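You operate a simulated robot arm through the tools that you are given. There is no shell and no other tool. Be economical: measure what you need, move in short steps, check, and stop when the job is done.

The job below is to be done with a simulated two-armed robot. You get a single attempt, and the scene is never put back.

Task
On the top of the packing table, fold the blue cloth in half and then in half again.

Only the result counts: the job must be done as asked and must still hold three seconds after the hand-in. Knocking over, shifting, dropping, spilling or breaking anything else fails it. Flat cloth is picked up by pressing the open fingertips on it (5 to 10 N) and closing them slowly along it; thin cloth reads only 2 to 8 mm in the jaws.

Robot
Two 7-joint arms with two-finger parallel grippers on one trunk, on a base that drives. Base frame: it is fixed to the floor where the robot stands at the start and does not move with it; the origin is under the middle of the robot, x ahead of it, y to its left, z up; the surface under the hand at the start is at about z = 800. Lengths are in mm, angles in degrees, forces in N, time in s.
The left shoulder is at the start at [70, 163, 1070], the right one opposite. With the tool pointing down near the work surface each hand reaches from about 400 to 880 mm from the robot's upright axis, wherever it stands, measured 20 degrees to its own side. Places, roughly: top of the packing table [700, 200, 800]. Payload 3.43 kg a hand.
The TCP of each hand is the grasp point between the finger pads, 34 mm short of the fingertips. In the tool frame z runs along the fingers and y along their closing line. Largest opening 128 mm; finger width 24, thickness 12; the body of the gripper, 48 by 130 mm, starts 96 mm behind the TCP.
Orientation is that of the tool frame in the base frame, as a unit quaternion [x, y, z, w]. With the fingers straight down and closing along the base's y, the tool's x points along the base's -x, its y along +y and its z along -z.

Tools
- The arms move only by the tool servo_tool. It takes "left_plan", "right_plan" or both (then of equal length, played together; a hand with none holds still); each is a list of rows, each a list of 7 numbers: the shift along the tool's x, y, z in units of 300 mm (1.0 is 300 mm), then the turn, a rotation vector about the tool's x, y, z in units of 60 degrees (1.0 is 60 degrees), then the gripper command, from -1 (shut) to 1 (fully open), values between in proportion. In form: [[x, y, z, ax, ay, az, grip], ...]. A call has 1 to 8 rows; each row is the pose to reach, as a shift and turn from the pose commanded when the call began, along the tool's axes at that moment. A call with a number of a shift or a turn outside -1 to 1 is refused whole. Rows are played at 5 a second. More than 50 mm and 8.6 degrees between two rows, or a gripper value outside its range, and nothing of the call is played. A pose out of reach is approached as far as the arm can. The call stops where the force on the tool passes 40 N (or 10 N more than at its start, if that is more) or the arm is blocked; 0.2 s more then pass. Each finger travels about 153 mm/s and halts on what it meets, pressing with about 20 N; the grip force reading is that of the motor and also rises with nothing between the fingers. The clock runs only during rows and for 0.2 s after the last one: add rows that repeat a pose to give the fingers time. The reply holds the time, the measured pose of the TCP, the force on the tool along the base axes, the opening and the grip force, in the units named above and with some noise, with the torque about the TCP (base axes, N m) and any sound that the robot's microphone picked up.
- Cameras (640 x 400 px; columns grow to the right, rows downward): "scene" is now at [125.1, -35.3, 1289.3]; the picture's right is [-0.40, -0.92, 0.00], its down [-0.60, 0.26, -0.76] and it looks along [0.69, -0.31, -0.65] (base axes); focal length 271 px, centre (320, 200). "left" rides on the left gripper at [76, 11, -160] in its tool frame; the picture's right is [-0.15, 0.99, 0.00], its down [-0.88, -0.13, -0.46] and it looks along [-0.45, -0.07, 0.89] (tool axes); focal length 234 px, centre (320, 200). "right" rides on the right gripper at [76, -11, -160] in its tool frame; the picture's right is [0.15, 0.99, 0.00], its down [-0.88, 0.13, -0.46] and it looks along [-0.45, 0.07, 0.89] (tool axes); focal length 234 px, centre (320, 200). There is no depth. A picture from a camera that has moved, and an enlarged one, comes with that camera's place and axes in the base frame and with its lens.
- camera(camera): a new picture of that camera. The clock stands still meanwhile.
- raise_lower(by): slides the trunk up (or, below 0, down) by that many mm; the arms and the scene camera ride with it, the base frame stays. It gives what a move gives, with no picture.
- base_move(legs): drives the robot by 1 to 6 legs, each [ahead, left, turn to the left] in mm, mm and degrees, along the robot's own axes; the way and the turn of a leg run together, so that a leg with both is an arc; at most 1500 mm and 180 degrees a leg. The arms and the cameras ride along, it lands a little off, and it stops where it bumps. It gives what a move gives.
- head_to(pan, tilt): turns the head with the scene camera to pan (to the left, within 86 degrees either way) and tilt (down, from -29 to 69), counted from straight ahead of the robot. It gives what a move gives.
- zoom(camera, box): a new picture of the part [left, top, right, bottom] of that camera's present view, enlarged. The clock stands still meanwhile.
- close_job(): hands the job in; it is judged then, once.

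Go step by step. Nothing tells you exact positions but the pictures and the camera data: compare them with the known pose of the tool, close in by small moves and look again before you grip or let go. The budget is 120 turns and 88 pictures, counting those below and the enlarged ones. Unless the task says otherwise, let go and move clear before handing in, and close with one line.

The tools are called after ">>>" as a command line: name --argument value ..., lists and objects as JSON in quotes. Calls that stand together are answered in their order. servo_tool: Moves the arms, as the interface text tells. Its arguments: {"type":"object","properties":{"left_plan":{"type":"array"},"right_plan":{"type":"array"}},"required":[]} The other tools are called the same way: raise_lower (by) slides the trunk up or down; base_move (legs) drives the base; head_to (pan, tilt) turns the head that bears the scene camera; camera (camera) takes a picture; zoom (camera, box) takes an enlarged picture of a part of a camera's view; close_job () hands the job in.

At the start:

```text
time: 0.0
left_ee_pos: [573.7, 179.3, 946.7]
left_orientation: [-0.002, 1.0, 0.001, 0.0]
left_contact_force: [0.0, 0.7, -0.1]
left_torque: [0.0, 0.01, 0.0]
left_width: 128.0
left_grasp_force: 0.1
right_ee_pos: [451.9, -258.6, 972.5]
right_orientation: [0.0, 1.0, -0.001, 0.0]
right_contact_force: [0.6, 0.0, -0.3]
right_torque: [-0.01, 0.02, 0.02]
right_width: 127.9
right_grasp_force: 0.1
trunk travel left (down, up): [-550.0, 390.0]
robot x, y, heading: [-0.6, -0.6, 0.2]
head pan, tilt: [-23.8, 40.7]
```

scene: 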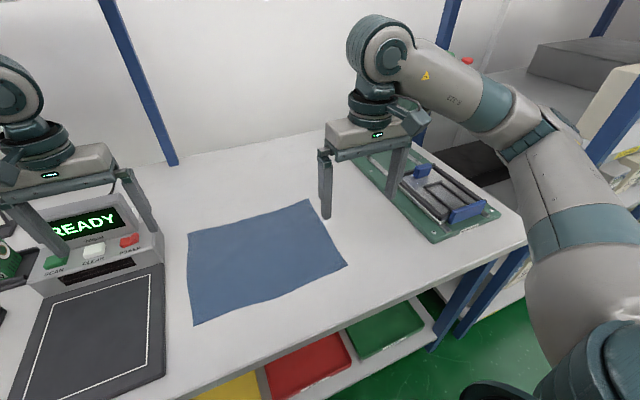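
right: 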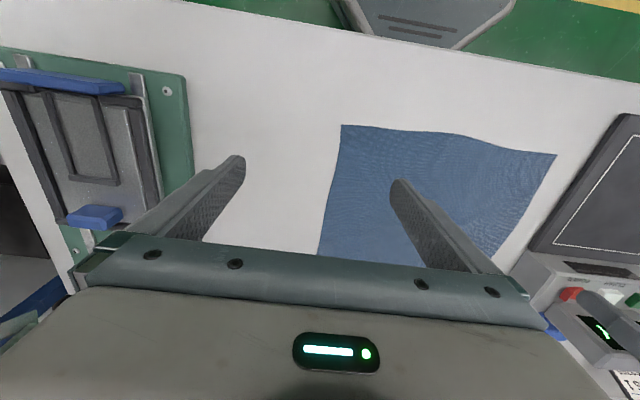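
left: 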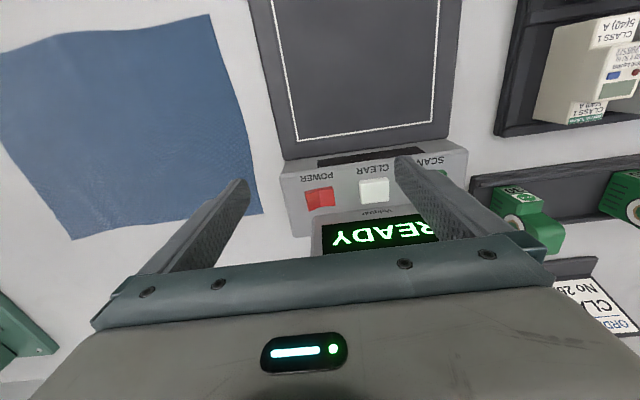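

The blue cloth lies at roughly x 420–656, y −237…80, with the scanner/pad to its left and a green fixture to its right. I'll move the right hand over the near end of the left edge and the left hand over the far end, staying high, and then look.

>>> servo_tool --left_plan '[[-0.03, -0.06, 0, 0, 0, 0, 0.0], [-0.06, -0.12, 0, 0, 0, 0, -0.2], [-0.09, -0.18, 0, 0, 0, 0, -0.3], [-0.12, -0.24, 0, 0, 0, 0, -0.3], [-0.15, -0.3, 0, 0, 0, 0, -0.3], [-0.187, -0.36, 0, 0, 0, 0, -0.3], [-0.187, -0.36, 0, 0, 0, 0, -0.3]]' --right_plan '[[0.003, 0.16, 0.02, 0, 0, 0, 0.0], [0.006, 0.32, 0.04, 0, 0, 0, -0.2], [0.01, 0.48, 0.06, 0, 0, 0, -0.3], [0.013, 0.64, 0.07, 0, 0, 0, -0.3], [0.016, 0.8, 0.08, 0, 0, 0, -0.3], [0.02, 0.96, 0.085, 0, 0, 0, -0.3], [0.02, 1.0, 0.087, 0, 0, 0, -0.3]]'

>>> zoom --camera "scene" --box '[150, 170, 390, 350]'

>>> camera --camera "left"

>>> camera --camera "right"

```text
time: 1.6
left_ee_pos: [630.8, 69.4, 945.8]
left_orientation: [-0.001, 1.0, 0.0, 0.0]
left_contact_force: [0.6, -0.1, -0.6]
left_torque: [-0.01, -0.03, 0.01]
left_width: 44.6
left_grasp_force: 0.1
right_ee_pos: [444.7, 41.8, 946.6]
right_orientation: [0.0, 1.0, 0.001, 0.0]
right_contact_force: [0.5, 0.1, 0.5]
right_torque: [0.0, -0.01, 0.0]
right_width: 44.9
right_grasp_force: 0.1
trunk travel left (down, up): [-550.0, 390.0]
robot x, y, heading: [-0.9, 0.2, 0.2]
head pan, tilt: [-23.8, 40.7]
```

```text
2.22 times, centred on (270, 260) of scene
camera zoom: at [124.8, -35.2, 1289.3], right [-0.4, -0.91, 0.0], down [-0.6, 0.26, -0.76], along [0.69, -0.31, -0.65], focal length 603 px, centre (431, 67)
```

zoom: 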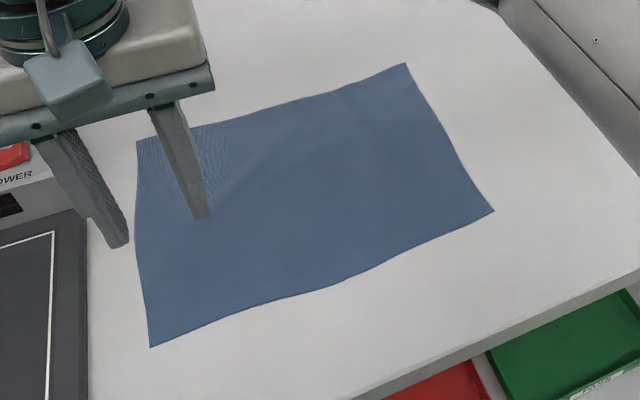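

```text
83 pictures are left
camera left: at [555.8, 81.0, 1106.1], right [0.15, 0.99, 0.0], down [0.88, -0.13, 0.46], along [0.45, -0.07, -0.89], focal length 234 px, centre (320, 200)
```

left: 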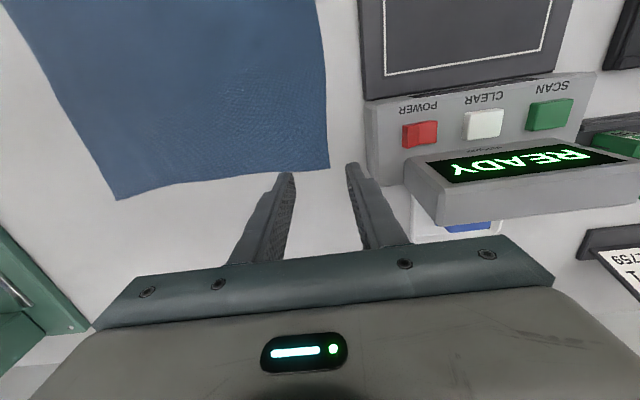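

```text
82 pictures are left
camera right: at [368.7, 29.9, 1106.2], right [-0.15, 0.99, 0.0], down [0.88, 0.13, 0.46], along [0.45, 0.07, -0.89], focal length 234 px, centre (320, 200)
```

right: 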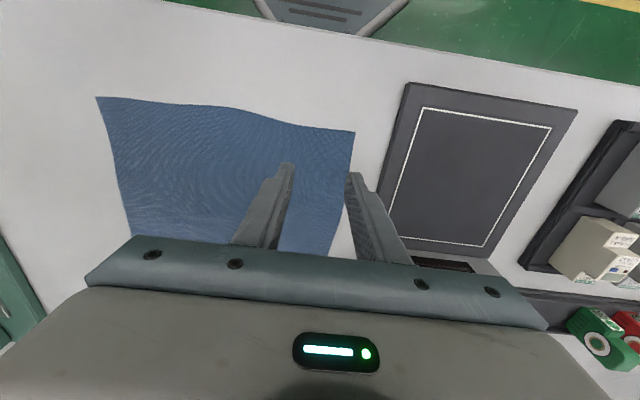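

Corners from the hand cameras: near‑left (419,82), far‑left (661,77), far‑right (662,−238), near‑right (424,−233). I centre each hand on the left edge so the outer finger stands just past it, and descend to just above the table.

>>> servo_tool --left_plan '[[-0.01, -0.02, 0.1, 0, 0, 0, -0.3], [-0.015, -0.027, 0.2, 0, 0, 0, -0.3], [-0.015, -0.027, 0.29, 0, 0, 0, -0.3], [-0.015, -0.027, 0.34, 0, 0, 0, -0.3], [-0.015, -0.027, 0.34, 0, 0, 0, -0.3]]' --right_plan '[[0, 0.04, 0.1, 0, 0, 0, -0.3], [0, 0.073, 0.2, 0, 0, 0, -0.3], [0, 0.073, 0.29, 0, 0, 0, -0.3], [0, 0.073, 0.34, 0, 0, 0, -0.3], [0, 0.073, 0.34, 0, 0, 0, -0.3]]'

>>> camera --camera "left"

>>> camera --camera "right"

```text
time: 2.8
left_ee_pos: [635.1, 62.4, 844.1]
left_orientation: [-0.002, 1.0, 0.001, 0.0]
left_contact_force: [0.2, 0.0, 0.0]
left_torque: [0.05, 0.01, 0.03]
left_width: 44.8
left_grasp_force: 0.2
right_ee_pos: [444.5, 64.9, 844.7]
right_orientation: [0.001, 1.0, 0.0, 0.0]
right_contact_force: [-0.3, 0.5, 0.5]
right_torque: [0.0, -0.03, 0.03]
right_width: 44.6
right_grasp_force: 0.1
trunk travel left (down, up): [-550.0, 390.0]
robot x, y, heading: [0.4, -0.2, -0.2]
head pan, tilt: [-23.8, 40.7]
```

```text
81 pictures are left
camera left: at [559.8, 73.0, 1004.1], right [0.15, 0.99, 0.0], down [0.88, -0.13, 0.46], along [0.45, -0.07, -0.89], focal length 234 px, centre (320, 200)
```

left: 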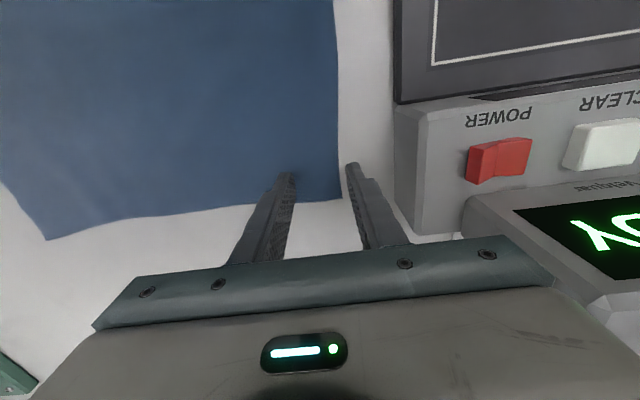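

```text
80 pictures are left
camera right: at [369.6, 52.1, 1003.7], right [-0.15, 0.99, 0.0], down [0.88, 0.13, 0.46], along [0.45, 0.07, -0.89], focal length 234 px, centre (320, 200)
```

right: 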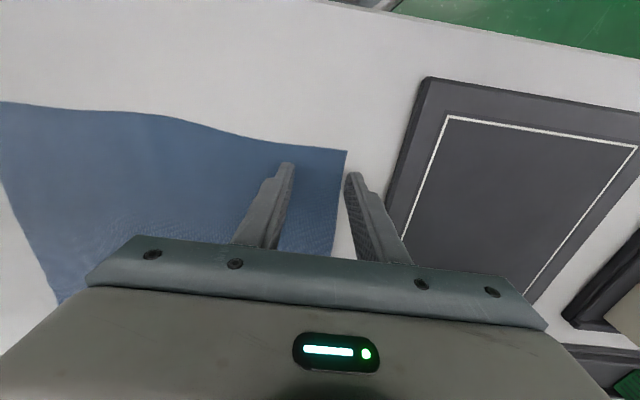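

Both hands straddle the left edge, outer fingers just beyond it. Now press down gently.

>>> servo_tool --left_plan '[[0, 0, 0.015, 0, 0, 0, -0.3], [0, 0, 0.03, 0, 0, 0, -0.3], [0, 0, 0.035, 0, 0, 0, -0.3], [0, 0, 0.035, 0, 0, 0, -0.3]]' --right_plan '[[0, 0, 0.015, 0, 0, 0, -0.3], [0, 0, 0.03, 0, 0, 0, -0.3], [0, 0, 0.035, 0, 0, 0, -0.3], [0, 0, 0.035, 0, 0, 0, -0.3]]'

```text
time: 3.8
left_ee_pos: [635.1, 62.7, 835.4]
left_orientation: [-0.002, 1.0, 0.0, 0.001]
left_contact_force: [1.0, -0.3, 4.5]
left_torque: [-0.09, -0.03, 0.03]
left_width: 44.7
left_grasp_force: 0.3
right_ee_pos: [445.2, 64.2, 835.2]
right_orientation: [0.0, 1.0, 0.001, 0.001]
right_contact_force: [2.4, 0.5, 14.3]
right_torque: [-0.41, -0.03, 0.08]
right_width: 44.3
right_grasp_force: 0.1
trunk travel left (down, up): [-550.0, 390.0]
robot x, y, heading: [0.6, -0.7, -0.0]
head pan, tilt: [-23.8, 40.7]
```

Contact made (4.5 N left, 14 N right). Even the pressure and close slowly.

>>> servo_tool --left_plan '[[0, 0, 0.001, 0, 0, 0, -0.38], [0, 0, 0.001, 0, 0, 0, -0.47], [0, 0, 0.001, 0, 0, 0, -0.56], [0, 0, 0.001, 0, 0, 0, -0.65], [0, 0, 0.001, 0, 0, 0, -0.74], [0, 0, 0.001, 0, 0, 0, -0.83], [0, 0, 0.001, 0, 0, 0, -0.92], [0, 0, 0.001, 0, 0, 0, -1]]' --right_plan '[[0, 0, -0.002, 0, 0, 0, -0.38], [0, 0, -0.002, 0, 0, 0, -0.47], [0, 0, -0.002, 0, 0, 0, -0.56], [0, 0, -0.002, 0, 0, 0, -0.65], [0, 0, -0.002, 0, 0, 0, -0.74], [0, 0, -0.002, 0, 0, 0, -0.83], [0, 0, -0.002, 0, 0, 0, -0.92], [0, 0, -0.002, 0, 0, 0, -1]]'

>>> camera --camera "left"

>>> camera --camera "right"

```text
time: 5.6
left_ee_pos: [634.0, 62.3, 835.6]
left_orientation: [-0.001, 1.0, 0.0, 0.001]
left_contact_force: [-0.2, 0.4, 13.0]
left_torque: [-0.09, -0.01, 0.01]
left_width: 2.1
left_grasp_force: 19.9
right_ee_pos: [444.1, 64.4, 833.8]
right_orientation: [0.0, 1.0, 0.0, 0.0]
right_contact_force: [0.4, 0.6, 10.2]
right_torque: [-0.04, 0.05, 0.01]
right_width: 2.0
right_grasp_force: 20.5
trunk travel left (down, up): [-550.0, 390.0]
robot x, y, heading: [1.8, 0.4, -0.3]
head pan, tilt: [-23.8, 40.7]
```

```text
79 pictures are left
camera left: at [558.4, 73.1, 994.5], right [0.15, 0.99, 0.0], down [0.88, -0.13, 0.46], along [0.45, -0.07, -0.89], focal length 234 px, centre (320, 200)
```

left: 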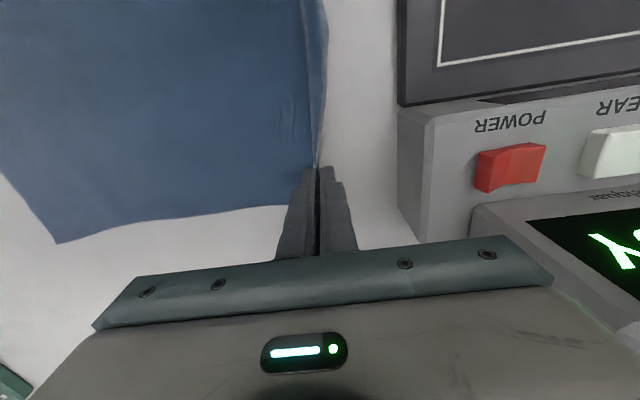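

```text
78 pictures are left
camera right: at [368.5, 51.6, 994.6], right [-0.15, 0.99, 0.0], down [0.88, 0.13, 0.46], along [0.45, 0.07, -0.89], focal length 234 px, centre (320, 200)
```

right: 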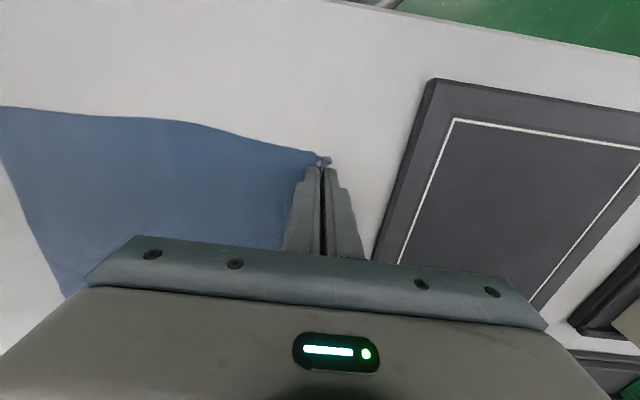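

Both jaws read 2 mm, so each holds cloth at its edge. I lift along the first part of the fold arc and check.

>>> servo_tool --left_plan '[[0, -0.002, -0.033, 0, 0, 0, -1], [0, -0.007, -0.065, 0, 0, 0, -1], [0, -0.029, -0.125, 0, 0, 0, -1], [0, -0.063, -0.183, 0, 0, 0, -1], [0, -0.11, -0.235, 0, 0, 0, -1], [0, -0.11, -0.235, 0, 0, 0, -1]]' --right_plan '[[0, -0.002, -0.033, 0, 0, 0, -1], [0, -0.007, -0.065, 0, 0, 0, -1], [0, -0.029, -0.125, 0, 0, 0, -1], [0, -0.063, -0.183, 0, 0, 0, -1], [0, -0.11, -0.235, 0, 0, 0, -1], [0, -0.11, -0.235, 0, 0, 0, -1]]'

>>> camera --camera "scene"

>>> camera --camera "right"

>>> camera --camera "left"

```text
time: 7.0
left_ee_pos: [635.5, 30.0, 904.6]
left_orientation: [-0.001, 1.0, 0.0, 0.0]
left_contact_force: [0.3, -0.6, -0.3]
left_torque: [-0.06, -0.02, -0.01]
left_width: 2.3
left_grasp_force: 20.4
right_ee_pos: [445.8, 30.5, 904.0]
right_orientation: [0.0, 1.0, 0.0, 0.0]
right_contact_force: [0.2, 0.2, -0.8]
right_torque: [-0.02, -0.02, -0.01]
right_width: 1.9
right_grasp_force: 20.1
trunk travel left (down, up): [-550.0, 390.0]
robot x, y, heading: [-1.3, 0.4, 0.2]
head pan, tilt: [-23.8, 40.7]
```

```text
77 pictures are left
camera scene: at [125.4, -34.4, 1289.2], right [-0.4, -0.92, 0.0], down [-0.6, 0.26, -0.76], along [0.69, -0.31, -0.65], focal length 271 px, centre (320, 200)
```

scene: 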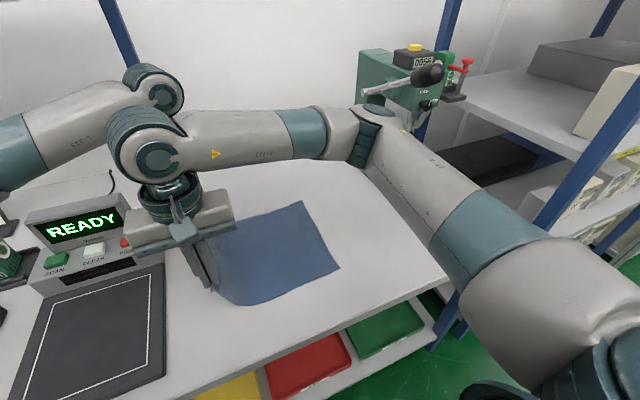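

```text
76 pictures are left
camera right: at [370.0, 19.7, 1064.1], right [-0.15, 0.99, 0.0], down [0.88, 0.13, 0.46], along [0.45, 0.07, -0.89], focal length 234 px, centre (320, 200)
```

right: 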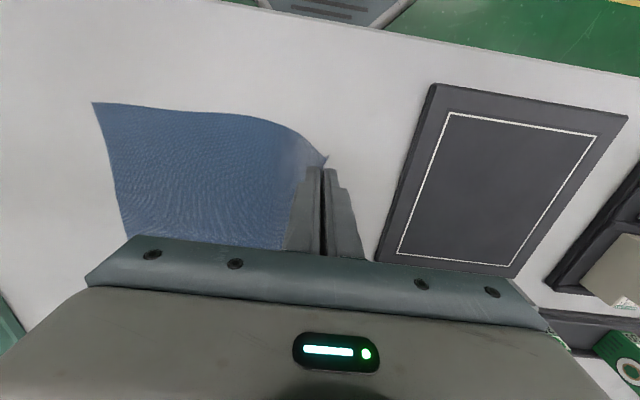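

```text
75 pictures are left
camera left: at [560.1, 40.7, 1063.4], right [0.14, 0.99, 0.0], down [0.88, -0.13, 0.46], along [0.45, -0.07, -0.89], focal length 234 px, centre (320, 200)
```

left: 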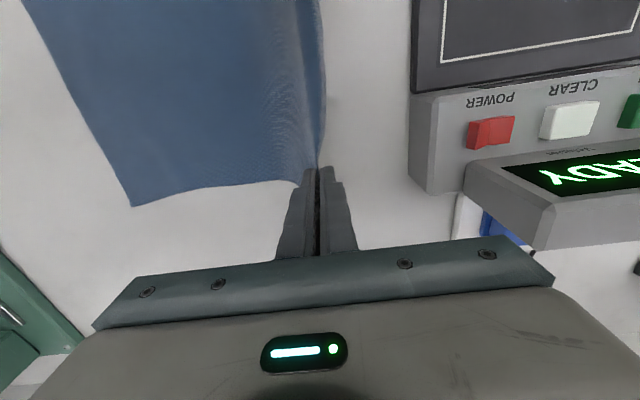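

The cloth lifts cleanly, though it slid about 18 mm left during the grip, so the right edge is now near y −218. I continue the arc and set the pinched edge down around y −183.

>>> servo_tool --left_plan '[[0, -0.1, -0.06, 0, 0, 0, -1], [0, -0.217, -0.093, 0, 0, 0, -1], [0, -0.35, -0.093, 0, 0, 0, -1], [0, -0.467, -0.06, 0, 0, 0, -1], [0, -0.567, 0.007, 0, 0, 0, -1], [0, -0.643, 0.083, 0, 0, 0, -1], [0, -0.683, 0.13, 0, 0, 0, -1], [0, -0.683, 0.13, 0, 0, 0, -1]]' --right_plan '[[0, -0.1, -0.06, 0, 0, 0, -1], [0, -0.217, -0.093, 0, 0, 0, -1], [0, -0.35, -0.093, 0, 0, 0, -1], [0, -0.467, -0.06, 0, 0, 0, -1], [0, -0.567, 0.007, 0, 0, 0, -1], [0, -0.643, 0.083, 0, 0, 0, -1], [0, -0.683, 0.13, 0, 0, 0, -1], [0, -0.683, 0.13, 0, 0, 0, -1]]'

>>> camera --camera "scene"

>>> camera --camera "right"

>>> camera --camera "left"

```text
time: 8.8
left_ee_pos: [635.7, -174.4, 863.6]
left_orientation: [0.0, 1.0, 0.0, -0.001]
left_contact_force: [-0.1, 0.2, 0.8]
left_torque: [-0.03, -0.01, 0.0]
left_width: 2.2
left_grasp_force: 19.7
right_ee_pos: [447.6, -175.5, 864.6]
right_orientation: [0.0, 1.0, 0.0, 0.0]
right_contact_force: [-0.6, -0.4, 0.0]
right_torque: [0.0, -0.02, 0.0]
right_width: 2.3
right_grasp_force: 20.1
trunk travel left (down, up): [-550.0, 390.0]
robot x, y, heading: [1.1, -0.9, 0.0]
head pan, tilt: [-23.8, 40.7]
```

```text
74 pictures are left
camera scene: at [125.1, -35.0, 1289.3], right [-0.4, -0.92, 0.0], down [-0.6, 0.26, -0.76], along [0.69, -0.31, -0.65], focal length 271 px, centre (320, 200)
```

scene: 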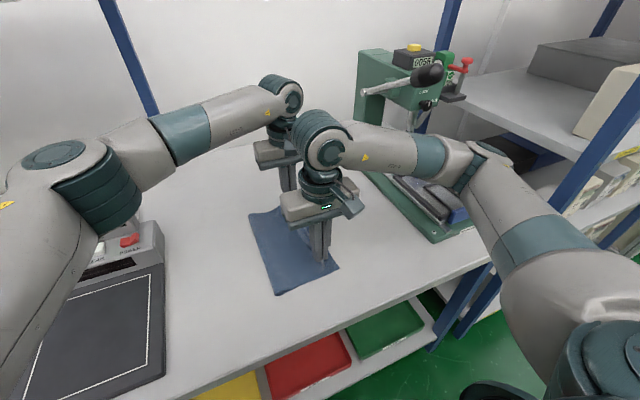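

```text
73 pictures are left
camera right: at [370.1, -186.3, 1025.1], right [-0.15, 0.99, 0.0], down [0.88, 0.13, 0.46], along [0.45, 0.07, -0.89], focal length 234 px, centre (320, 200)
```

right: 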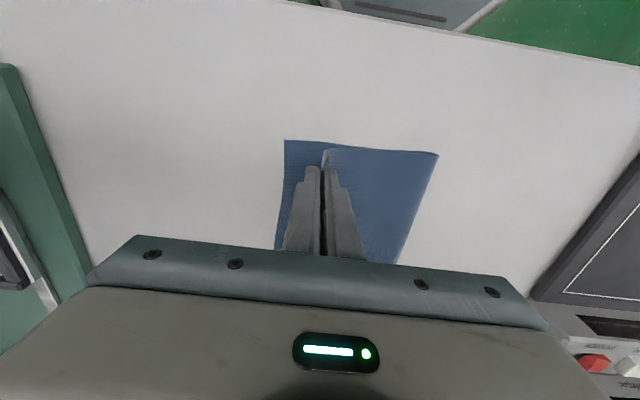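

```text
72 pictures are left
camera left: at [560.7, -164.4, 1024.3], right [0.14, 0.99, 0.0], down [0.88, -0.13, 0.46], along [0.45, -0.07, -0.89], focal length 234 px, centre (320, 200)
```

left: 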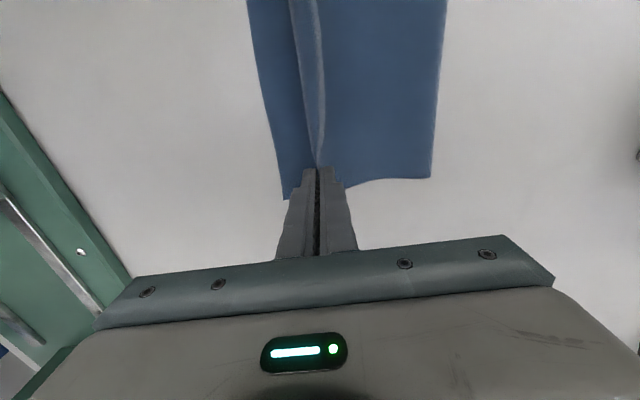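

The fold lands well: right edge y≈−213, new fold line y≈−63. I lower onto the cloth, release gently and rise.

>>> servo_tool --left_plan '[[0, -0.015, 0.05, 0, 0, 0, -1], [0, -0.025, 0.088, 0, 0, 0, -1], [0, -0.025, 0.088, 0, 0, 0, -0.9], [0, -0.025, 0.088, 0, 0, 0, -0.8], [0, -0.025, 0.088, 0, 0, 0, -0.7], [0, -0.025, 0.03, 0, 0, 0, -0.7], [0, -0.025, -0.1, 0, 0, 0, -0.7], [0, -0.025, -0.2, 0, 0, 0, -0.7]]' --right_plan '[[0, -0.015, 0.05, 0, 0, 0, -1], [0, -0.025, 0.088, 0, 0, 0, -1], [0, -0.025, 0.088, 0, 0, 0, -0.9], [0, -0.025, 0.088, 0, 0, 0, -0.8], [0, -0.025, 0.088, 0, 0, 0, -0.7], [0, -0.025, 0.03, 0, 0, 0, -0.7], [0, -0.025, -0.1, 0, 0, 0, -0.7], [0, -0.025, -0.2, 0, 0, 0, -0.7]]'

>>> camera --camera "right"

>>> camera --camera "left"

```text
time: 10.6
left_ee_pos: [635.4, -181.9, 925.5]
left_orientation: [-0.001, 1.0, 0.0, 0.0]
left_contact_force: [-0.3, 0.4, 0.8]
left_torque: [0.0, 0.01, 0.02]
left_width: 19.2
left_grasp_force: 0.0
right_ee_pos: [446.4, -183.7, 925.3]
right_orientation: [0.0, 1.0, 0.0, -0.001]
right_contact_force: [0.3, -1.3, -0.3]
right_torque: [0.0, 0.02, 0.0]
right_width: 19.0
right_grasp_force: 0.0
trunk travel left (down, up): [-550.0, 390.0]
robot x, y, heading: [-1.8, 1.7, -0.3]
head pan, tilt: [-23.8, 40.7]
```

```text
71 pictures are left
camera right: at [370.7, -194.9, 1086.0], right [-0.15, 0.99, 0.0], down [0.88, 0.13, 0.46], along [0.45, 0.07, -0.89], focal length 234 px, centre (320, 200)
```

right: 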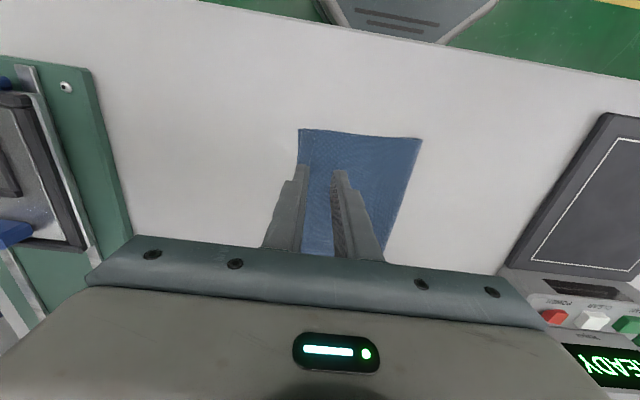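

```text
70 pictures are left
camera left: at [560.2, -172.4, 1085.6], right [0.14, 0.99, 0.0], down [0.88, -0.13, 0.46], along [0.45, -0.07, -0.89], focal length 234 px, centre (320, 200)
```

left: 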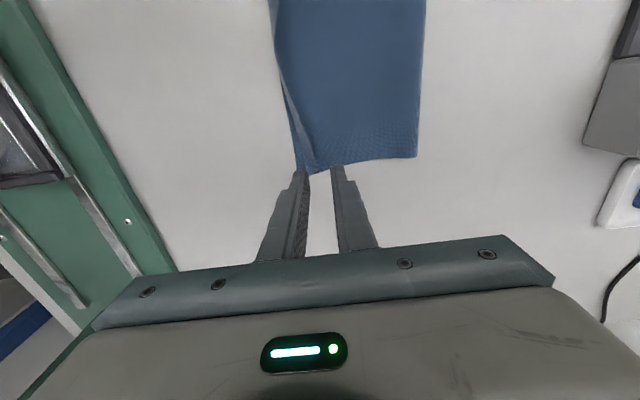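

The first fold looks clean. I raise the hands, part them, and start rotating them 90° so the fingers close along x for the second fold.

>>> servo_tool --left_plan '[[0, 0.06, -0.05, 0, 0, 0.125, -0.4], [0, 0.12, -0.1, 0, 0, 0.25, -0.3], [0, 0.2, -0.1, 0, 0, 0.375, -0.3], [0, 0.28, -0.1, 0, 0, 0.5, -0.3], [0, 0.36, -0.1, 0, 0, 0.625, -0.3], [0, 0.42, -0.1, 0, 0, 0.75, -0.3], [0, 0.42, -0.1, 0, 0, 0.875, -0.3], [0, 0.42, -0.1, 0, 0, 1.0, -0.3]]' --right_plan '[[0, -0.05, -0.05, 0, 0, -0.125, -0.4], [0, -0.1, -0.1, 0, 0, -0.25, -0.3], [0, -0.15, -0.1, 0, 0, -0.375, -0.3], [0, -0.2, -0.1, 0, 0, -0.5, -0.3], [0, -0.25, -0.1, 0, 0, -0.625, -0.3], [0, -0.3, -0.1, 0, 0, -0.75, -0.3], [0, -0.3, -0.1, 0, 0, -0.875, -0.3], [0, -0.3, -0.1, 0, 0, -1.0, -0.3]]'

>>> servo_tool --left_plan '[[0, 0, 0, 0, 0, 0.125, -0.3], [0, 0, 0, 0, 0, 0.25, -0.3], [0, 0, 0, 0, 0, 0.375, -0.3], [0, 0, 0, 0, 0, 0.5, -0.3], [0, 0, 0, 0, 0, 0.5, -0.3]]' --right_plan '[[0, 0, 0, 0, 0, -0.125, -0.3], [0, 0, 0, 0, 0, -0.25, -0.3], [0, 0, 0, 0, 0, -0.375, -0.3], [0, 0, 0, 0, 0, -0.5, -0.3], [0, 0, 0, 0, 0, -0.5, -0.3]]'

>>> camera --camera "scene"

>>> camera --camera "left"

>>> camera --camera "right"

```text
time: 12.4
left_ee_pos: [635.3, -56.1, 955.0]
left_orientation: [0.5, 0.866, 0.0, 0.0]
left_contact_force: [-0.8, -0.5, -0.2]
left_torque: [-0.02, 0.01, -0.02]
left_width: 44.9
left_grasp_force: 0.0
right_ee_pos: [444.7, -274.5, 956.6]
right_orientation: [-0.501, 0.866, 0.001, 0.0]
right_contact_force: [0.3, -0.4, 0.3]
right_torque: [0.0, -0.01, 0.0]
right_width: 44.7
right_grasp_force: 0.1
trunk travel left (down, up): [-550.0, 390.0]
robot x, y, heading: [-0.9, 0.6, 0.2]
head pan, tilt: [-23.8, 40.7]
```

```text
time: 13.6
left_ee_pos: [636.3, -56.6, 954.4]
left_orientation: [0.526, 0.851, -0.001, -0.001]
left_contact_force: [0.5, -0.2, -0.1]
left_torque: [0.0, 0.03, 0.01]
left_width: 44.8
left_grasp_force: 0.0
left hand out of reach, approached as far as the arm can: row 1, 2, 3, 4, 5
right_ee_pos: [386.5, -217.7, 960.1]
right_orientation: [-0.706, 0.708, 0.0, 0.0]
right_contact_force: [0.2, 1.2, -0.2]
right_torque: [-0.02, 0.01, 0.01]
right_width: 44.7
right_grasp_force: 0.1
right hand out of reach, approached as far as the arm can: row 2, 3, 4, 5
trunk travel left (down, up): [-550.0, 390.0]
robot x, y, heading: [0.7, -2.1, -0.2]
head pan, tilt: [-23.8, 40.7]
```

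```text
69 pictures are left
camera scene: at [125.5, -35.7, 1289.2], right [-0.4, -0.91, 0.0], down [-0.6, 0.26, -0.76], along [0.69, -0.31, -0.65], focal length 271 px, centre (320, 200)
```

scene: 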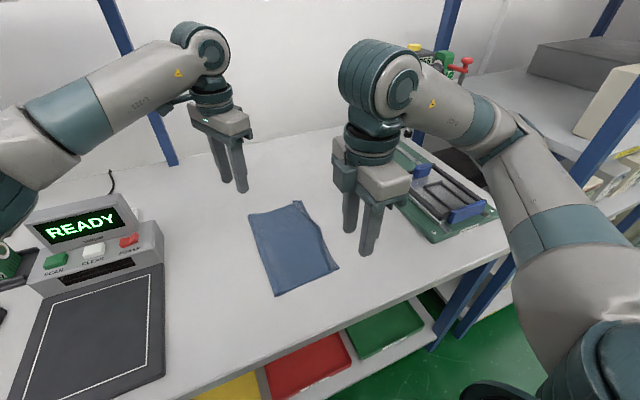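

```text
68 pictures are left
camera left: at [612.3, 16.5, 1114.2], right [0.95, 0.31, 0.0], down [0.28, -0.85, 0.46], along [0.14, -0.43, -0.89], focal length 234 px, centre (320, 200)
```

left: 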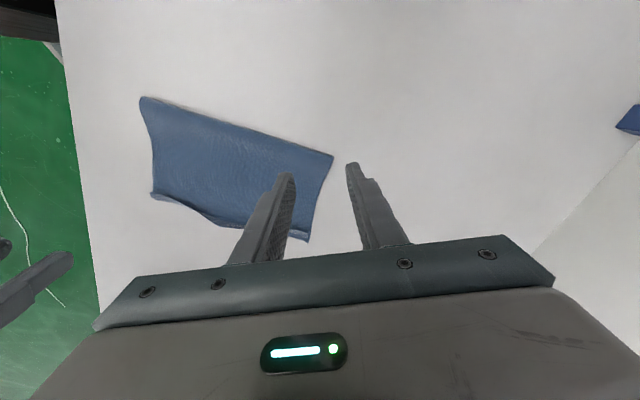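

```text
67 pictures are left
camera right: at [397.3, -294.7, 1118.6], right [-0.99, -0.15, 0.0], down [-0.13, 0.88, 0.46], along [-0.07, 0.45, -0.89], focal length 234 px, centre (320, 200)
```

right: 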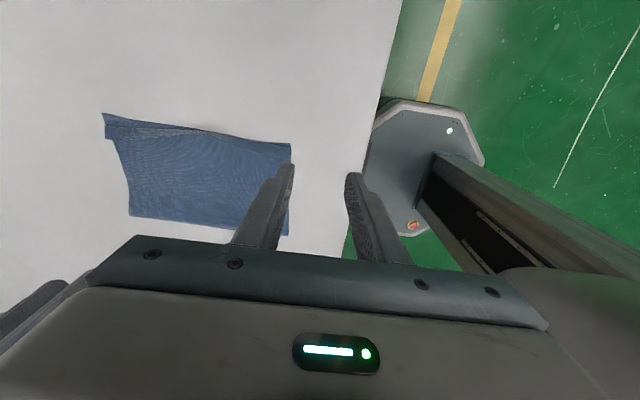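

The wrists hit a limit, so I'll work with roughly 60–75° of rotation. First I check the fold closely.

>>> zoom --camera "scene" --box '[230, 190, 358, 300]'

>>> zoom --camera "right" --box '[90, 90, 310, 240]'

```text
3.64 times, centred on (294, 245) of scene
camera zoom: at [125.5, -35.7, 1289.2], right [-0.4, -0.91, 0.0], down [-0.6, 0.26, -0.76], along [0.69, -0.31, -0.65], focal length 986 px, centre (414, 36)
```

zoom: 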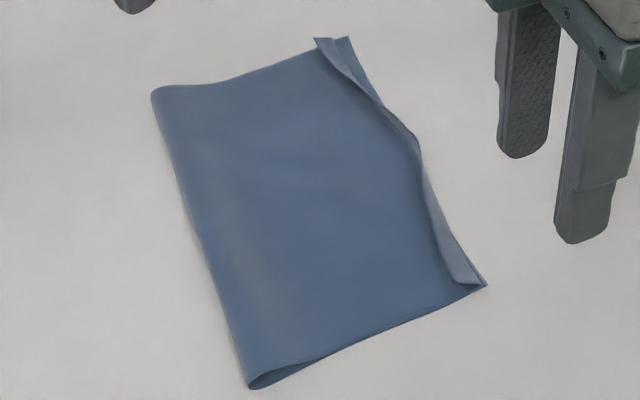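

```text
2.67 times, centred on (200, 165) of right
camera zoom: at [397.3, -294.7, 1118.6], right [-0.99, -0.15, 0.0], down [-0.13, 0.88, 0.46], along [-0.07, 0.45, -0.89], focal length 624 px, centre (640, 293)
```

zoom: 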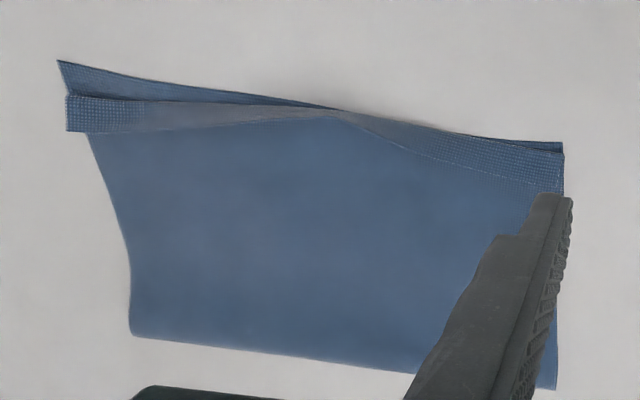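

Both ends of the top layer's edge have a ~15 mm flap curled back inward. I'll undo some wrist rotation first, then brush the flaps outward with closed fingertips.

>>> servo_tool --left_plan '[[0, 0, 0, 0, 0, -0.14, -0.6], [0, 0, 0, 0, 0, -0.28, -1], [0, 0, 0, 0, 0, -0.42, -1], [0, 0, 0, 0, 0, -0.5, -1], [0, 0, 0, 0, 0, -0.5, -1]]' --right_plan '[[0, 0, 0, 0, 0, 0.14, -0.6], [0, 0, 0, 0, 0, 0.28, -1], [0, 0, 0, 0, 0, 0.42, -1], [0, 0, 0, 0, 0, 0.5, -1], [0, 0, 0, 0, 0, 0.5, -1]]'

```text
time: 14.8
left_ee_pos: [635.8, -57.5, 955.3]
left_orientation: [0.287, 0.958, -0.001, 0.0]
left_contact_force: [0.1, -0.4, -0.1]
left_torque: [-0.01, -0.04, -0.01]
left_width: 0.3
left_grasp_force: 20.1
right_ee_pos: [387.6, -219.1, 960.2]
right_orientation: [-0.499, 0.866, 0.0, 0.0]
right_contact_force: [-0.5, 0.5, 0.6]
right_torque: [0.0, 0.03, -0.01]
right_width: 0.2
right_grasp_force: 20.2
trunk travel left (down, up): [-550.0, 390.0]
robot x, y, heading: [-0.1, 3.3, -0.3]
head pan, tilt: [-23.8, 40.7]
```

Flaps: near end from y −210 to −187 at x≈430, far end from y −199 to −181 at x≈660. I place the closed fingertips just inside the flaps, low above the cloth.

>>> servo_tool --left_plan '[[-0.05, -0.064, 0.04, 0, 0, 0, -1], [-0.1, -0.128, 0.08, 0, 0, 0, -1], [-0.15, -0.19, 0.15, 0, 0, 0, -1], [-0.204, -0.255, 0.22, 0, 0, 0, -1], [-0.204, -0.255, 0.3, 0, 0, 0, -1], [-0.204, -0.255, 0.35, 0, 0, 0, -1], [-0.204, -0.255, 0.35, 0, 0, 0, -1]]' --right_plan '[[-0.07, -0.009, 0.04, 0, 0, 0, -1], [-0.14, -0.018, 0.08, 0, 0, 0, -1], [-0.21, -0.027, 0.15, 0, 0, 0, -1], [-0.287, -0.036, 0.22, 0, 0, 0, -1], [-0.287, -0.036, 0.3, 0, 0, 0, -1], [-0.287, -0.036, 0.367, 0, 0, 0, -1], [-0.287, -0.036, 0.367, 0, 0, 0, -1]]'

>>> camera --camera "left"

>>> camera --camera "right"

```text
time: 16.4
left_ee_pos: [644.7, -154.5, 849.3]
left_orientation: [0.287, 0.958, 0.0, 0.001]
left_contact_force: [-0.1, -0.3, 0.1]
left_torque: [-0.02, -0.01, 0.03]
left_width: 0.0
left_grasp_force: 19.7
right_ee_pos: [440.2, -149.7, 851.0]
right_orientation: [-0.5, 0.866, 0.0, 0.001]
right_contact_force: [0.1, 0.3, -0.4]
right_torque: [-0.02, -0.02, -0.01]
right_width: 0.0
right_grasp_force: 20.1
trunk travel left (down, up): [-550.0, 390.0]
robot x, y, heading: [0.4, -0.3, -0.2]
head pan, tilt: [-23.8, 40.7]
```

```text
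64 pictures are left
camera left: at [587.3, -104.1, 1009.5], right [0.67, 0.75, 0.0], down [0.66, -0.59, 0.46], along [0.34, -0.3, -0.89], focal length 234 px, centre (320, 200)
```

left: 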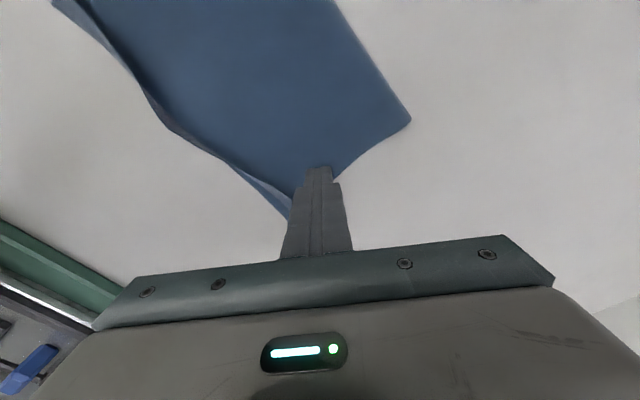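

```text
63 pictures are left
camera right: at [411.6, -221.1, 1010.1], right [-0.93, 0.37, 0.0], down [0.33, 0.83, 0.46], along [0.17, 0.42, -0.89], focal length 234 px, centre (320, 200)
```

right: 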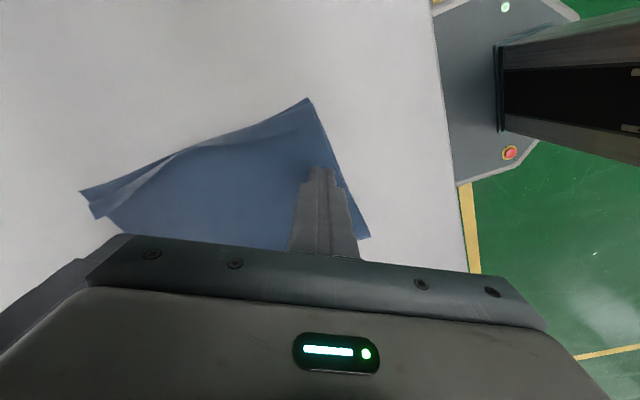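

Now lower lightly and brush outward (−y) about 75 mm, then lift.

>>> servo_tool --left_plan '[[0, 0, 0.035, 0, 0, 0, -1], [-0.028, -0.042, 0.037, 0, 0, 0, -1], [-0.055, -0.084, 0.037, 0, 0, 0, -1], [-0.083, -0.125, 0.037, 0, 0, 0, -1], [-0.11, -0.167, 0.037, 0, 0, 0, -1], [-0.138, -0.209, 0.035, 0, 0, 0, -1], [-0.138, -0.209, -0.05, 0, 0, 0, -1], [-0.138, -0.209, -0.15, 0, 0, 0, -1]]' --right_plan '[[0, 0, 0.04, 0, 0, 0, -1], [0.043, -0.025, 0.042, 0, 0, 0, -1], [0.087, -0.05, 0.042, 0, 0, 0, -1], [0.13, -0.075, 0.042, 0, 0, 0, -1], [0.173, -0.1, 0.042, 0, 0, 0, -1], [0.217, -0.125, 0.04, 0, 0, 0, -1], [0.217, -0.125, -0.05, 0, 0, 0, -1], [0.217, -0.125, -0.15, 0, 0, 0, -1]]'

>>> zoom --camera "scene" --box '[230, 190, 358, 300]'

>>> camera --camera "right"

```text
time: 18.2
left_ee_pos: [643.4, -230.5, 895.8]
left_orientation: [0.287, 0.958, 0.0, 0.001]
left_contact_force: [0.6, 0.2, 0.3]
left_torque: [-0.02, 0.0, -0.01]
left_width: 0.0
left_grasp_force: 19.8
right_ee_pos: [438.4, -224.1, 895.9]
right_orientation: [-0.499, 0.866, 0.0, 0.001]
right_contact_force: [0.1, -0.5, 0.1]
right_torque: [0.05, -0.02, 0.02]
right_width: 0.0
right_grasp_force: 19.6
trunk travel left (down, up): [-550.0, 390.0]
robot x, y, heading: [4.1, -3.6, -0.1]
head pan, tilt: [-23.8, 40.7]
```

```text
3.64 times, centred on (294, 245) of scene
camera zoom: at [124.2, -35.7, 1289.2], right [-0.4, -0.91, 0.0], down [-0.6, 0.26, -0.76], along [0.69, -0.31, -0.65], focal length 986 px, centre (414, 36)
```

zoom: 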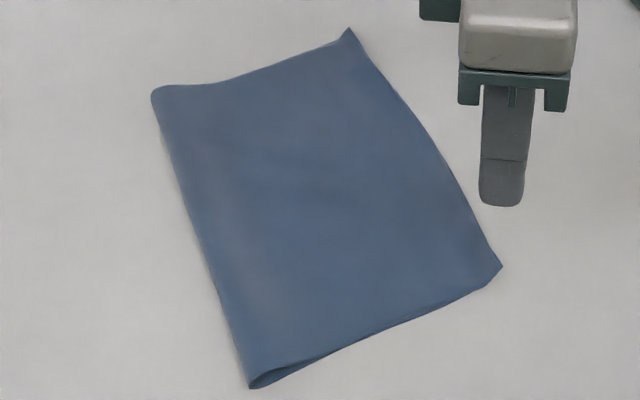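

```text
61 pictures are left
camera right: at [410.8, -296.3, 1055.3], right [-0.93, 0.37, 0.0], down [0.33, 0.83, 0.46], along [0.17, 0.42, -0.89], focal length 234 px, centre (320, 200)
```

right: 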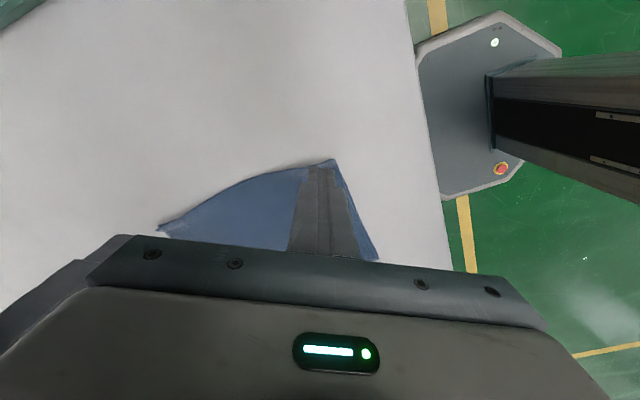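

The flaps are unrolled and the half-fold is neat: x≈415–668, y≈−225…−70. Next I bring the left hand over the far edge's left corner, rotated 60°, and start the right hand forward, rotated 75°.

>>> servo_tool --left_plan '[[0, 0, -0.1, 0, 0, 0, -1], [0.05, 0.09, -0.167, 0, 0, 0.1, -0.6], [0.1, 0.18, -0.167, 0, 0, 0.2, -0.3], [0.15, 0.27, -0.167, 0, 0, 0.3, -0.3], [0.2, 0.36, -0.167, 0, 0, 0.4, -0.3], [0.219, 0.405, -0.167, 0, 0, 0.45, -0.3], [0.219, 0.405, -0.167, 0, 0, 0.45, -0.3]]' --right_plan '[[0, 0, -0.1, 0, 0, 0, -1], [0, 0, -0.167, 0, 0, -0.05, -0.6], [0, 0, -0.167, 0, 0, -0.1, -0.3], [-0.04, -0.07, -0.167, 0, 0, -0.15, -0.3], [-0.08, -0.14, -0.167, 0, 0, -0.2, -0.3], [-0.12, -0.21, -0.167, 0, 0, -0.25, -0.3], [-0.167, -0.289, -0.167, 0, 0, -0.25, -0.3]]'

```text
time: 19.8
left_ee_pos: [653.8, -99.3, 944.3]
left_orientation: [0.492, 0.871, -0.001, 0.0]
left_contact_force: [0.4, 0.0, -0.3]
left_torque: [-0.04, 0.03, 0.01]
left_width: 44.9
left_grasp_force: 0.0
left hand out of reach, approached as far as the arm can: row 6, 7
right_ee_pos: [486.3, -224.6, 945.6]
right_orientation: [-0.584, 0.811, 0.001, -0.001]
right_contact_force: [0.2, -0.4, 0.3]
right_torque: [0.0, 0.01, 0.03]
right_width: 44.7
right_grasp_force: 0.2
right hand out of reach, approached as far as the arm can: row 6, 7
trunk travel left (down, up): [-550.0, 390.0]
robot x, y, heading: [0.3, -0.9, 0.1]
head pan, tilt: [-23.8, 40.7]
```

Wrist range shrinks with reach, so I'll settle for ~50° on the right and grip the corners diagonally. I'll also lean both palms 10° outward for clearance between the grippers.

>>> servo_tool --left_plan '[[0, 0, 0, 0, -0.08, 0, -0.3], [0, 0, 0, 0, -0.167, 0, -0.3], [0, 0, 0, 0, -0.167, 0, -0.3], [0, 0, 0, 0, -0.167, 0, -0.3]]' --right_plan '[[0, 0, 0, 0, 0, 0.12, -0.3], [0, 0, 0, 0, 0, 0.24, -0.3], [0, 0, 0, 0, 0, 0.36, -0.3], [0, 0, 0, 0, 0, 0.36, -0.3]]'

>>> servo_tool --right_plan '[[-0.08, -0.09, 0, 0, 0, 0, -0.3], [-0.16, -0.18, 0, 0, 0, 0, -0.3], [-0.24, -0.28, 0, 0, 0, 0, -0.3], [-0.32, -0.38, 0, 0, 0, 0, -0.3], [-0.32, -0.38, 0, 0, 0, 0, -0.3]]'

>>> camera --camera "scene"

```text
time: 20.8
left_ee_pos: [654.6, -98.4, 945.4]
left_orientation: [0.501, 0.861, -0.045, 0.075]
left_contact_force: [-0.1, -0.2, -0.3]
left_torque: [-0.02, 0.0, 0.01]
left_width: 44.8
left_grasp_force: 0.0
right_ee_pos: [486.5, -225.0, 946.1]
right_orientation: [-0.421, 0.907, 0.002, 0.0]
right_contact_force: [0.0, 0.6, 1.0]
right_torque: [0.0, -0.02, -0.02]
right_width: 44.6
right_grasp_force: 0.0
trunk travel left (down, up): [-550.0, 390.0]
robot x, y, heading: [0.3, -1.3, -0.1]
head pan, tilt: [-23.8, 40.7]
```

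```text
time: 22.0
left_ee_pos: [644.9, -99.3, 950.7]
left_orientation: [0.502, 0.86, -0.042, 0.08]
left_contact_force: [0.1, 0.2, 1.2]
left_torque: [-0.04, 0.01, -0.01]
left_width: 44.8
left_grasp_force: 0.0
right_ee_pos: [613.0, -224.4, 940.4]
right_orientation: [-0.423, 0.906, 0.001, -0.004]
right_contact_force: [0.1, 0.1, 0.7]
right_torque: [0.02, 0.0, -0.03]
right_width: 44.7
right_grasp_force: 0.0
right hand out of reach, approached as far as the arm can: row 4, 5
trunk travel left (down, up): [-550.0, 390.0]
robot x, y, heading: [0.9, -1.5, 0.1]
head pan, tilt: [-23.8, 40.7]
```

```text
60 pictures are left
camera scene: at [111.2, -35.4, 1289.1], right [-0.4, -0.91, 0.0], down [-0.59, 0.26, -0.76], along [0.7, -0.31, -0.64], focal length 271 px, centre (320, 200)
```

scene: 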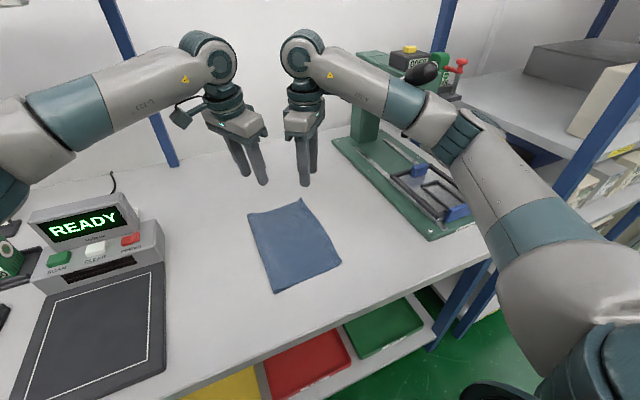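

The scene camera shifted back 14 mm, which suggests that something is pushing against the robot. I back the right hand off and check.

>>> servo_tool --right_plan '[[0.08, 0.09, 0, 0, 0, 0, -0.3], [0.16, 0.18, 0, 0, 0, 0, -0.3], [0.16, 0.18, 0, 0, 0, 0, -0.3], [0.16, 0.18, 0, 0, 0, 0, -0.3]]'

>>> camera --camera "scene"

```text
time: 23.0
left_ee_pos: [661.6, -93.9, 940.4]
left_orientation: [0.5, 0.861, -0.048, 0.074]
left_contact_force: [-0.8, -0.2, -0.4]
left_torque: [0.0, 0.01, -0.01]
left_width: 44.8
left_grasp_force: 0.2
right_ee_pos: [558.4, -218.0, 941.2]
right_orientation: [-0.424, 0.905, 0.001, -0.006]
right_contact_force: [1.1, -0.1, 0.3]
right_torque: [0.02, 0.0, 0.06]
right_width: 45.0
right_grasp_force: 0.1
trunk travel left (down, up): [-550.0, 390.0]
robot x, y, heading: [1.7, -0.4, 0.1]
head pan, tilt: [-23.8, 40.7]
```

```text
59 pictures are left
camera scene: at [133.4, -30.1, 1288.7], right [-0.4, -0.92, 0.01], down [-0.6, 0.26, -0.76], along [0.69, -0.31, -0.66], focal length 271 px, centre (320, 200)
```

scene: 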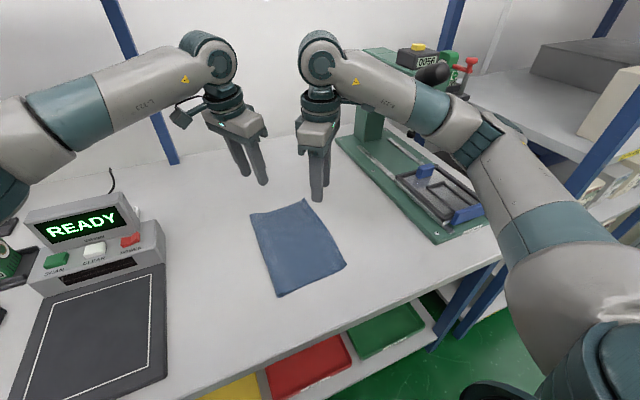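

That was only a dynamic sway. I reduce the right wrist to ~40°, lean it outward, and let everything settle.

>>> servo_tool --right_plan '[[0, 0, 0, 0, 0, 0.09, -0.3], [0, 0, 0, 0, 0, 0.17, -0.3], [0, 0, 0, 0, 0, 0.17, -0.3], [0, 0, 0, 0, 0, 0.17, -0.3], [0, 0, 0, 0, 0, 0.17, -0.3], [0, 0, 0, 0, 0, 0.17, -0.3], [0, 0, 0, 0, 0, 0.17, -0.3]]'

>>> servo_tool --right_plan '[[0, 0, 0, 0, -0.08, 0, -0.3], [0, 0, 0, 0, -0.167, 0, -0.3], [0, 0, 0, 0, -0.167, 0, -0.3], [0, 0, 0, 0, -0.167, 0, -0.3], [0, 0, 0, 0, -0.167, 0, -0.3], [0, 0, 0, 0, -0.167, 0, -0.3], [0, 0, 0, 0, -0.167, 0, -0.3]]'

```text
time: 24.6
left_ee_pos: [660.4, -95.4, 943.1]
left_orientation: [0.501, 0.861, -0.047, 0.074]
left_contact_force: [-1.2, -0.6, 0.5]
left_torque: [0.02, 0.03, 0.01]
left_width: 44.9
left_grasp_force: 0.1
right_ee_pos: [557.3, -219.5, 942.4]
right_orientation: [-0.341, 0.94, -0.001, -0.005]
right_contact_force: [0.0, -0.8, 0.6]
right_torque: [-0.01, 0.0, 0.03]
right_width: 44.9
right_grasp_force: 0.0
trunk travel left (down, up): [-550.0, 390.0]
robot x, y, heading: [5.4, 0.7, 0.2]
head pan, tilt: [-23.8, 40.7]
```

```text
time: 26.2
left_ee_pos: [655.3, -99.6, 945.5]
left_orientation: [0.501, 0.861, -0.045, 0.075]
left_contact_force: [-0.1, 0.8, -0.6]
left_torque: [-0.03, 0.0, 0.02]
left_width: 44.6
left_grasp_force: 0.1
right_ee_pos: [553.9, -225.1, 947.3]
right_orientation: [-0.338, 0.937, 0.03, 0.082]
right_contact_force: [-0.4, -0.2, -0.5]
right_torque: [-0.01, 0.03, 0.01]
right_width: 44.8
right_grasp_force: 0.0
trunk travel left (down, up): [-550.0, 390.0]
robot x, y, heading: [-3.1, 3.8, 0.3]
head pan, tilt: [-23.8, 40.7]
```

Settled. Now move the right hand to the far-right corner at a safe height and look.

>>> servo_tool --right_plan '[[-0.04, -0.028, 0.007, 0, 0, 0, -0.3], [-0.085, -0.06, 0.015, 0, 0, 0, -0.3], [-0.13, -0.092, 0.023, 0, 0, 0, -0.3], [-0.175, -0.125, 0.031, 0, 0, 0, -0.3], [-0.22, -0.157, 0.038, 0, 0, 0, -0.3], [-0.25, -0.178, 0.044, 0, 0, 0, -0.3], [-0.268, -0.191, 0.047, 0, 0, 0, -0.3], [-0.268, -0.191, 0.047, 0, 0, 0, -0.3]]'

>>> camera --camera "right"

>>> camera --camera "left"

>>> zoom --camera "scene" --box '[190, 100, 390, 300]'

```text
time: 28.0
left_ee_pos: [645.0, -96.5, 952.9]
left_orientation: [0.501, 0.861, -0.043, 0.081]
left_contact_force: [-0.2, -0.3, -0.2]
left_torque: [0.02, -0.02, 0.0]
left_width: 45.1
left_grasp_force: 0.1
right_ee_pos: [638.9, -213.5, 939.0]
right_orientation: [-0.342, 0.936, 0.027, 0.076]
right_contact_force: [0.2, 0.4, 0.7]
right_torque: [0.03, 0.02, 0.01]
right_width: 44.9
right_grasp_force: 0.1
trunk travel left (down, up): [-550.0, 390.0]
robot x, y, heading: [0.8, 0.3, -0.3]
head pan, tilt: [-23.8, 40.7]
```

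```text
58 pictures are left
camera right: at [569.3, -286.9, 1085.0], right [-0.75, 0.66, -0.02], down [0.52, 0.61, 0.59], along [0.41, 0.43, -0.81], focal length 234 px, centre (320, 200)
```

right: 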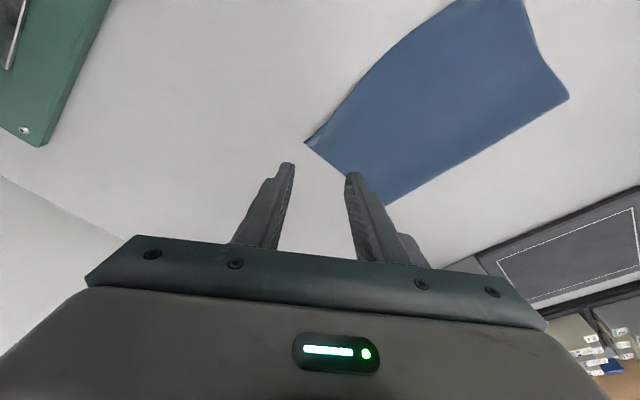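

```text
57 pictures are left
camera left: at [602.6, -1.8, 1095.6], right [0.93, 0.36, 0.03], down [0.27, -0.75, 0.61], along [0.25, -0.56, -0.79], focal length 234 px, centre (320, 200)
```

left: 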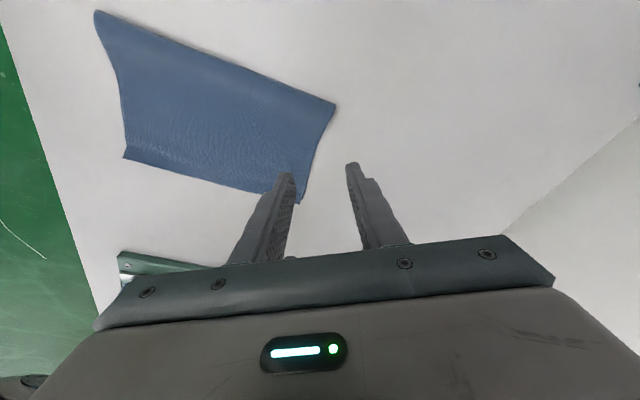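

```text
2.00 times, centred on (290, 200) of scene
camera zoom: at [110.9, -31.7, 1290.1], right [-0.4, -0.92, 0.0], down [-0.59, 0.26, -0.77], along [0.7, -0.31, -0.64], focal length 543 px, centre (380, 200)
```

zoom: 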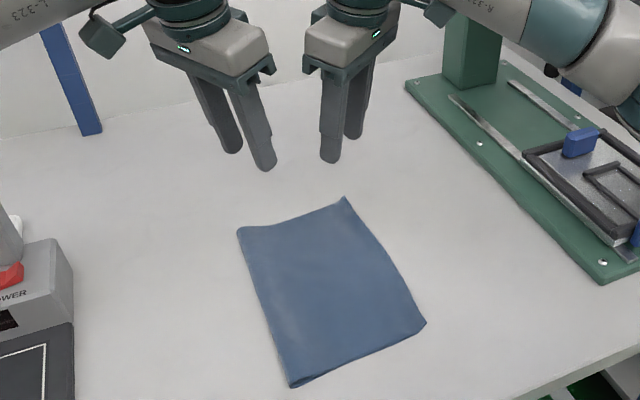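

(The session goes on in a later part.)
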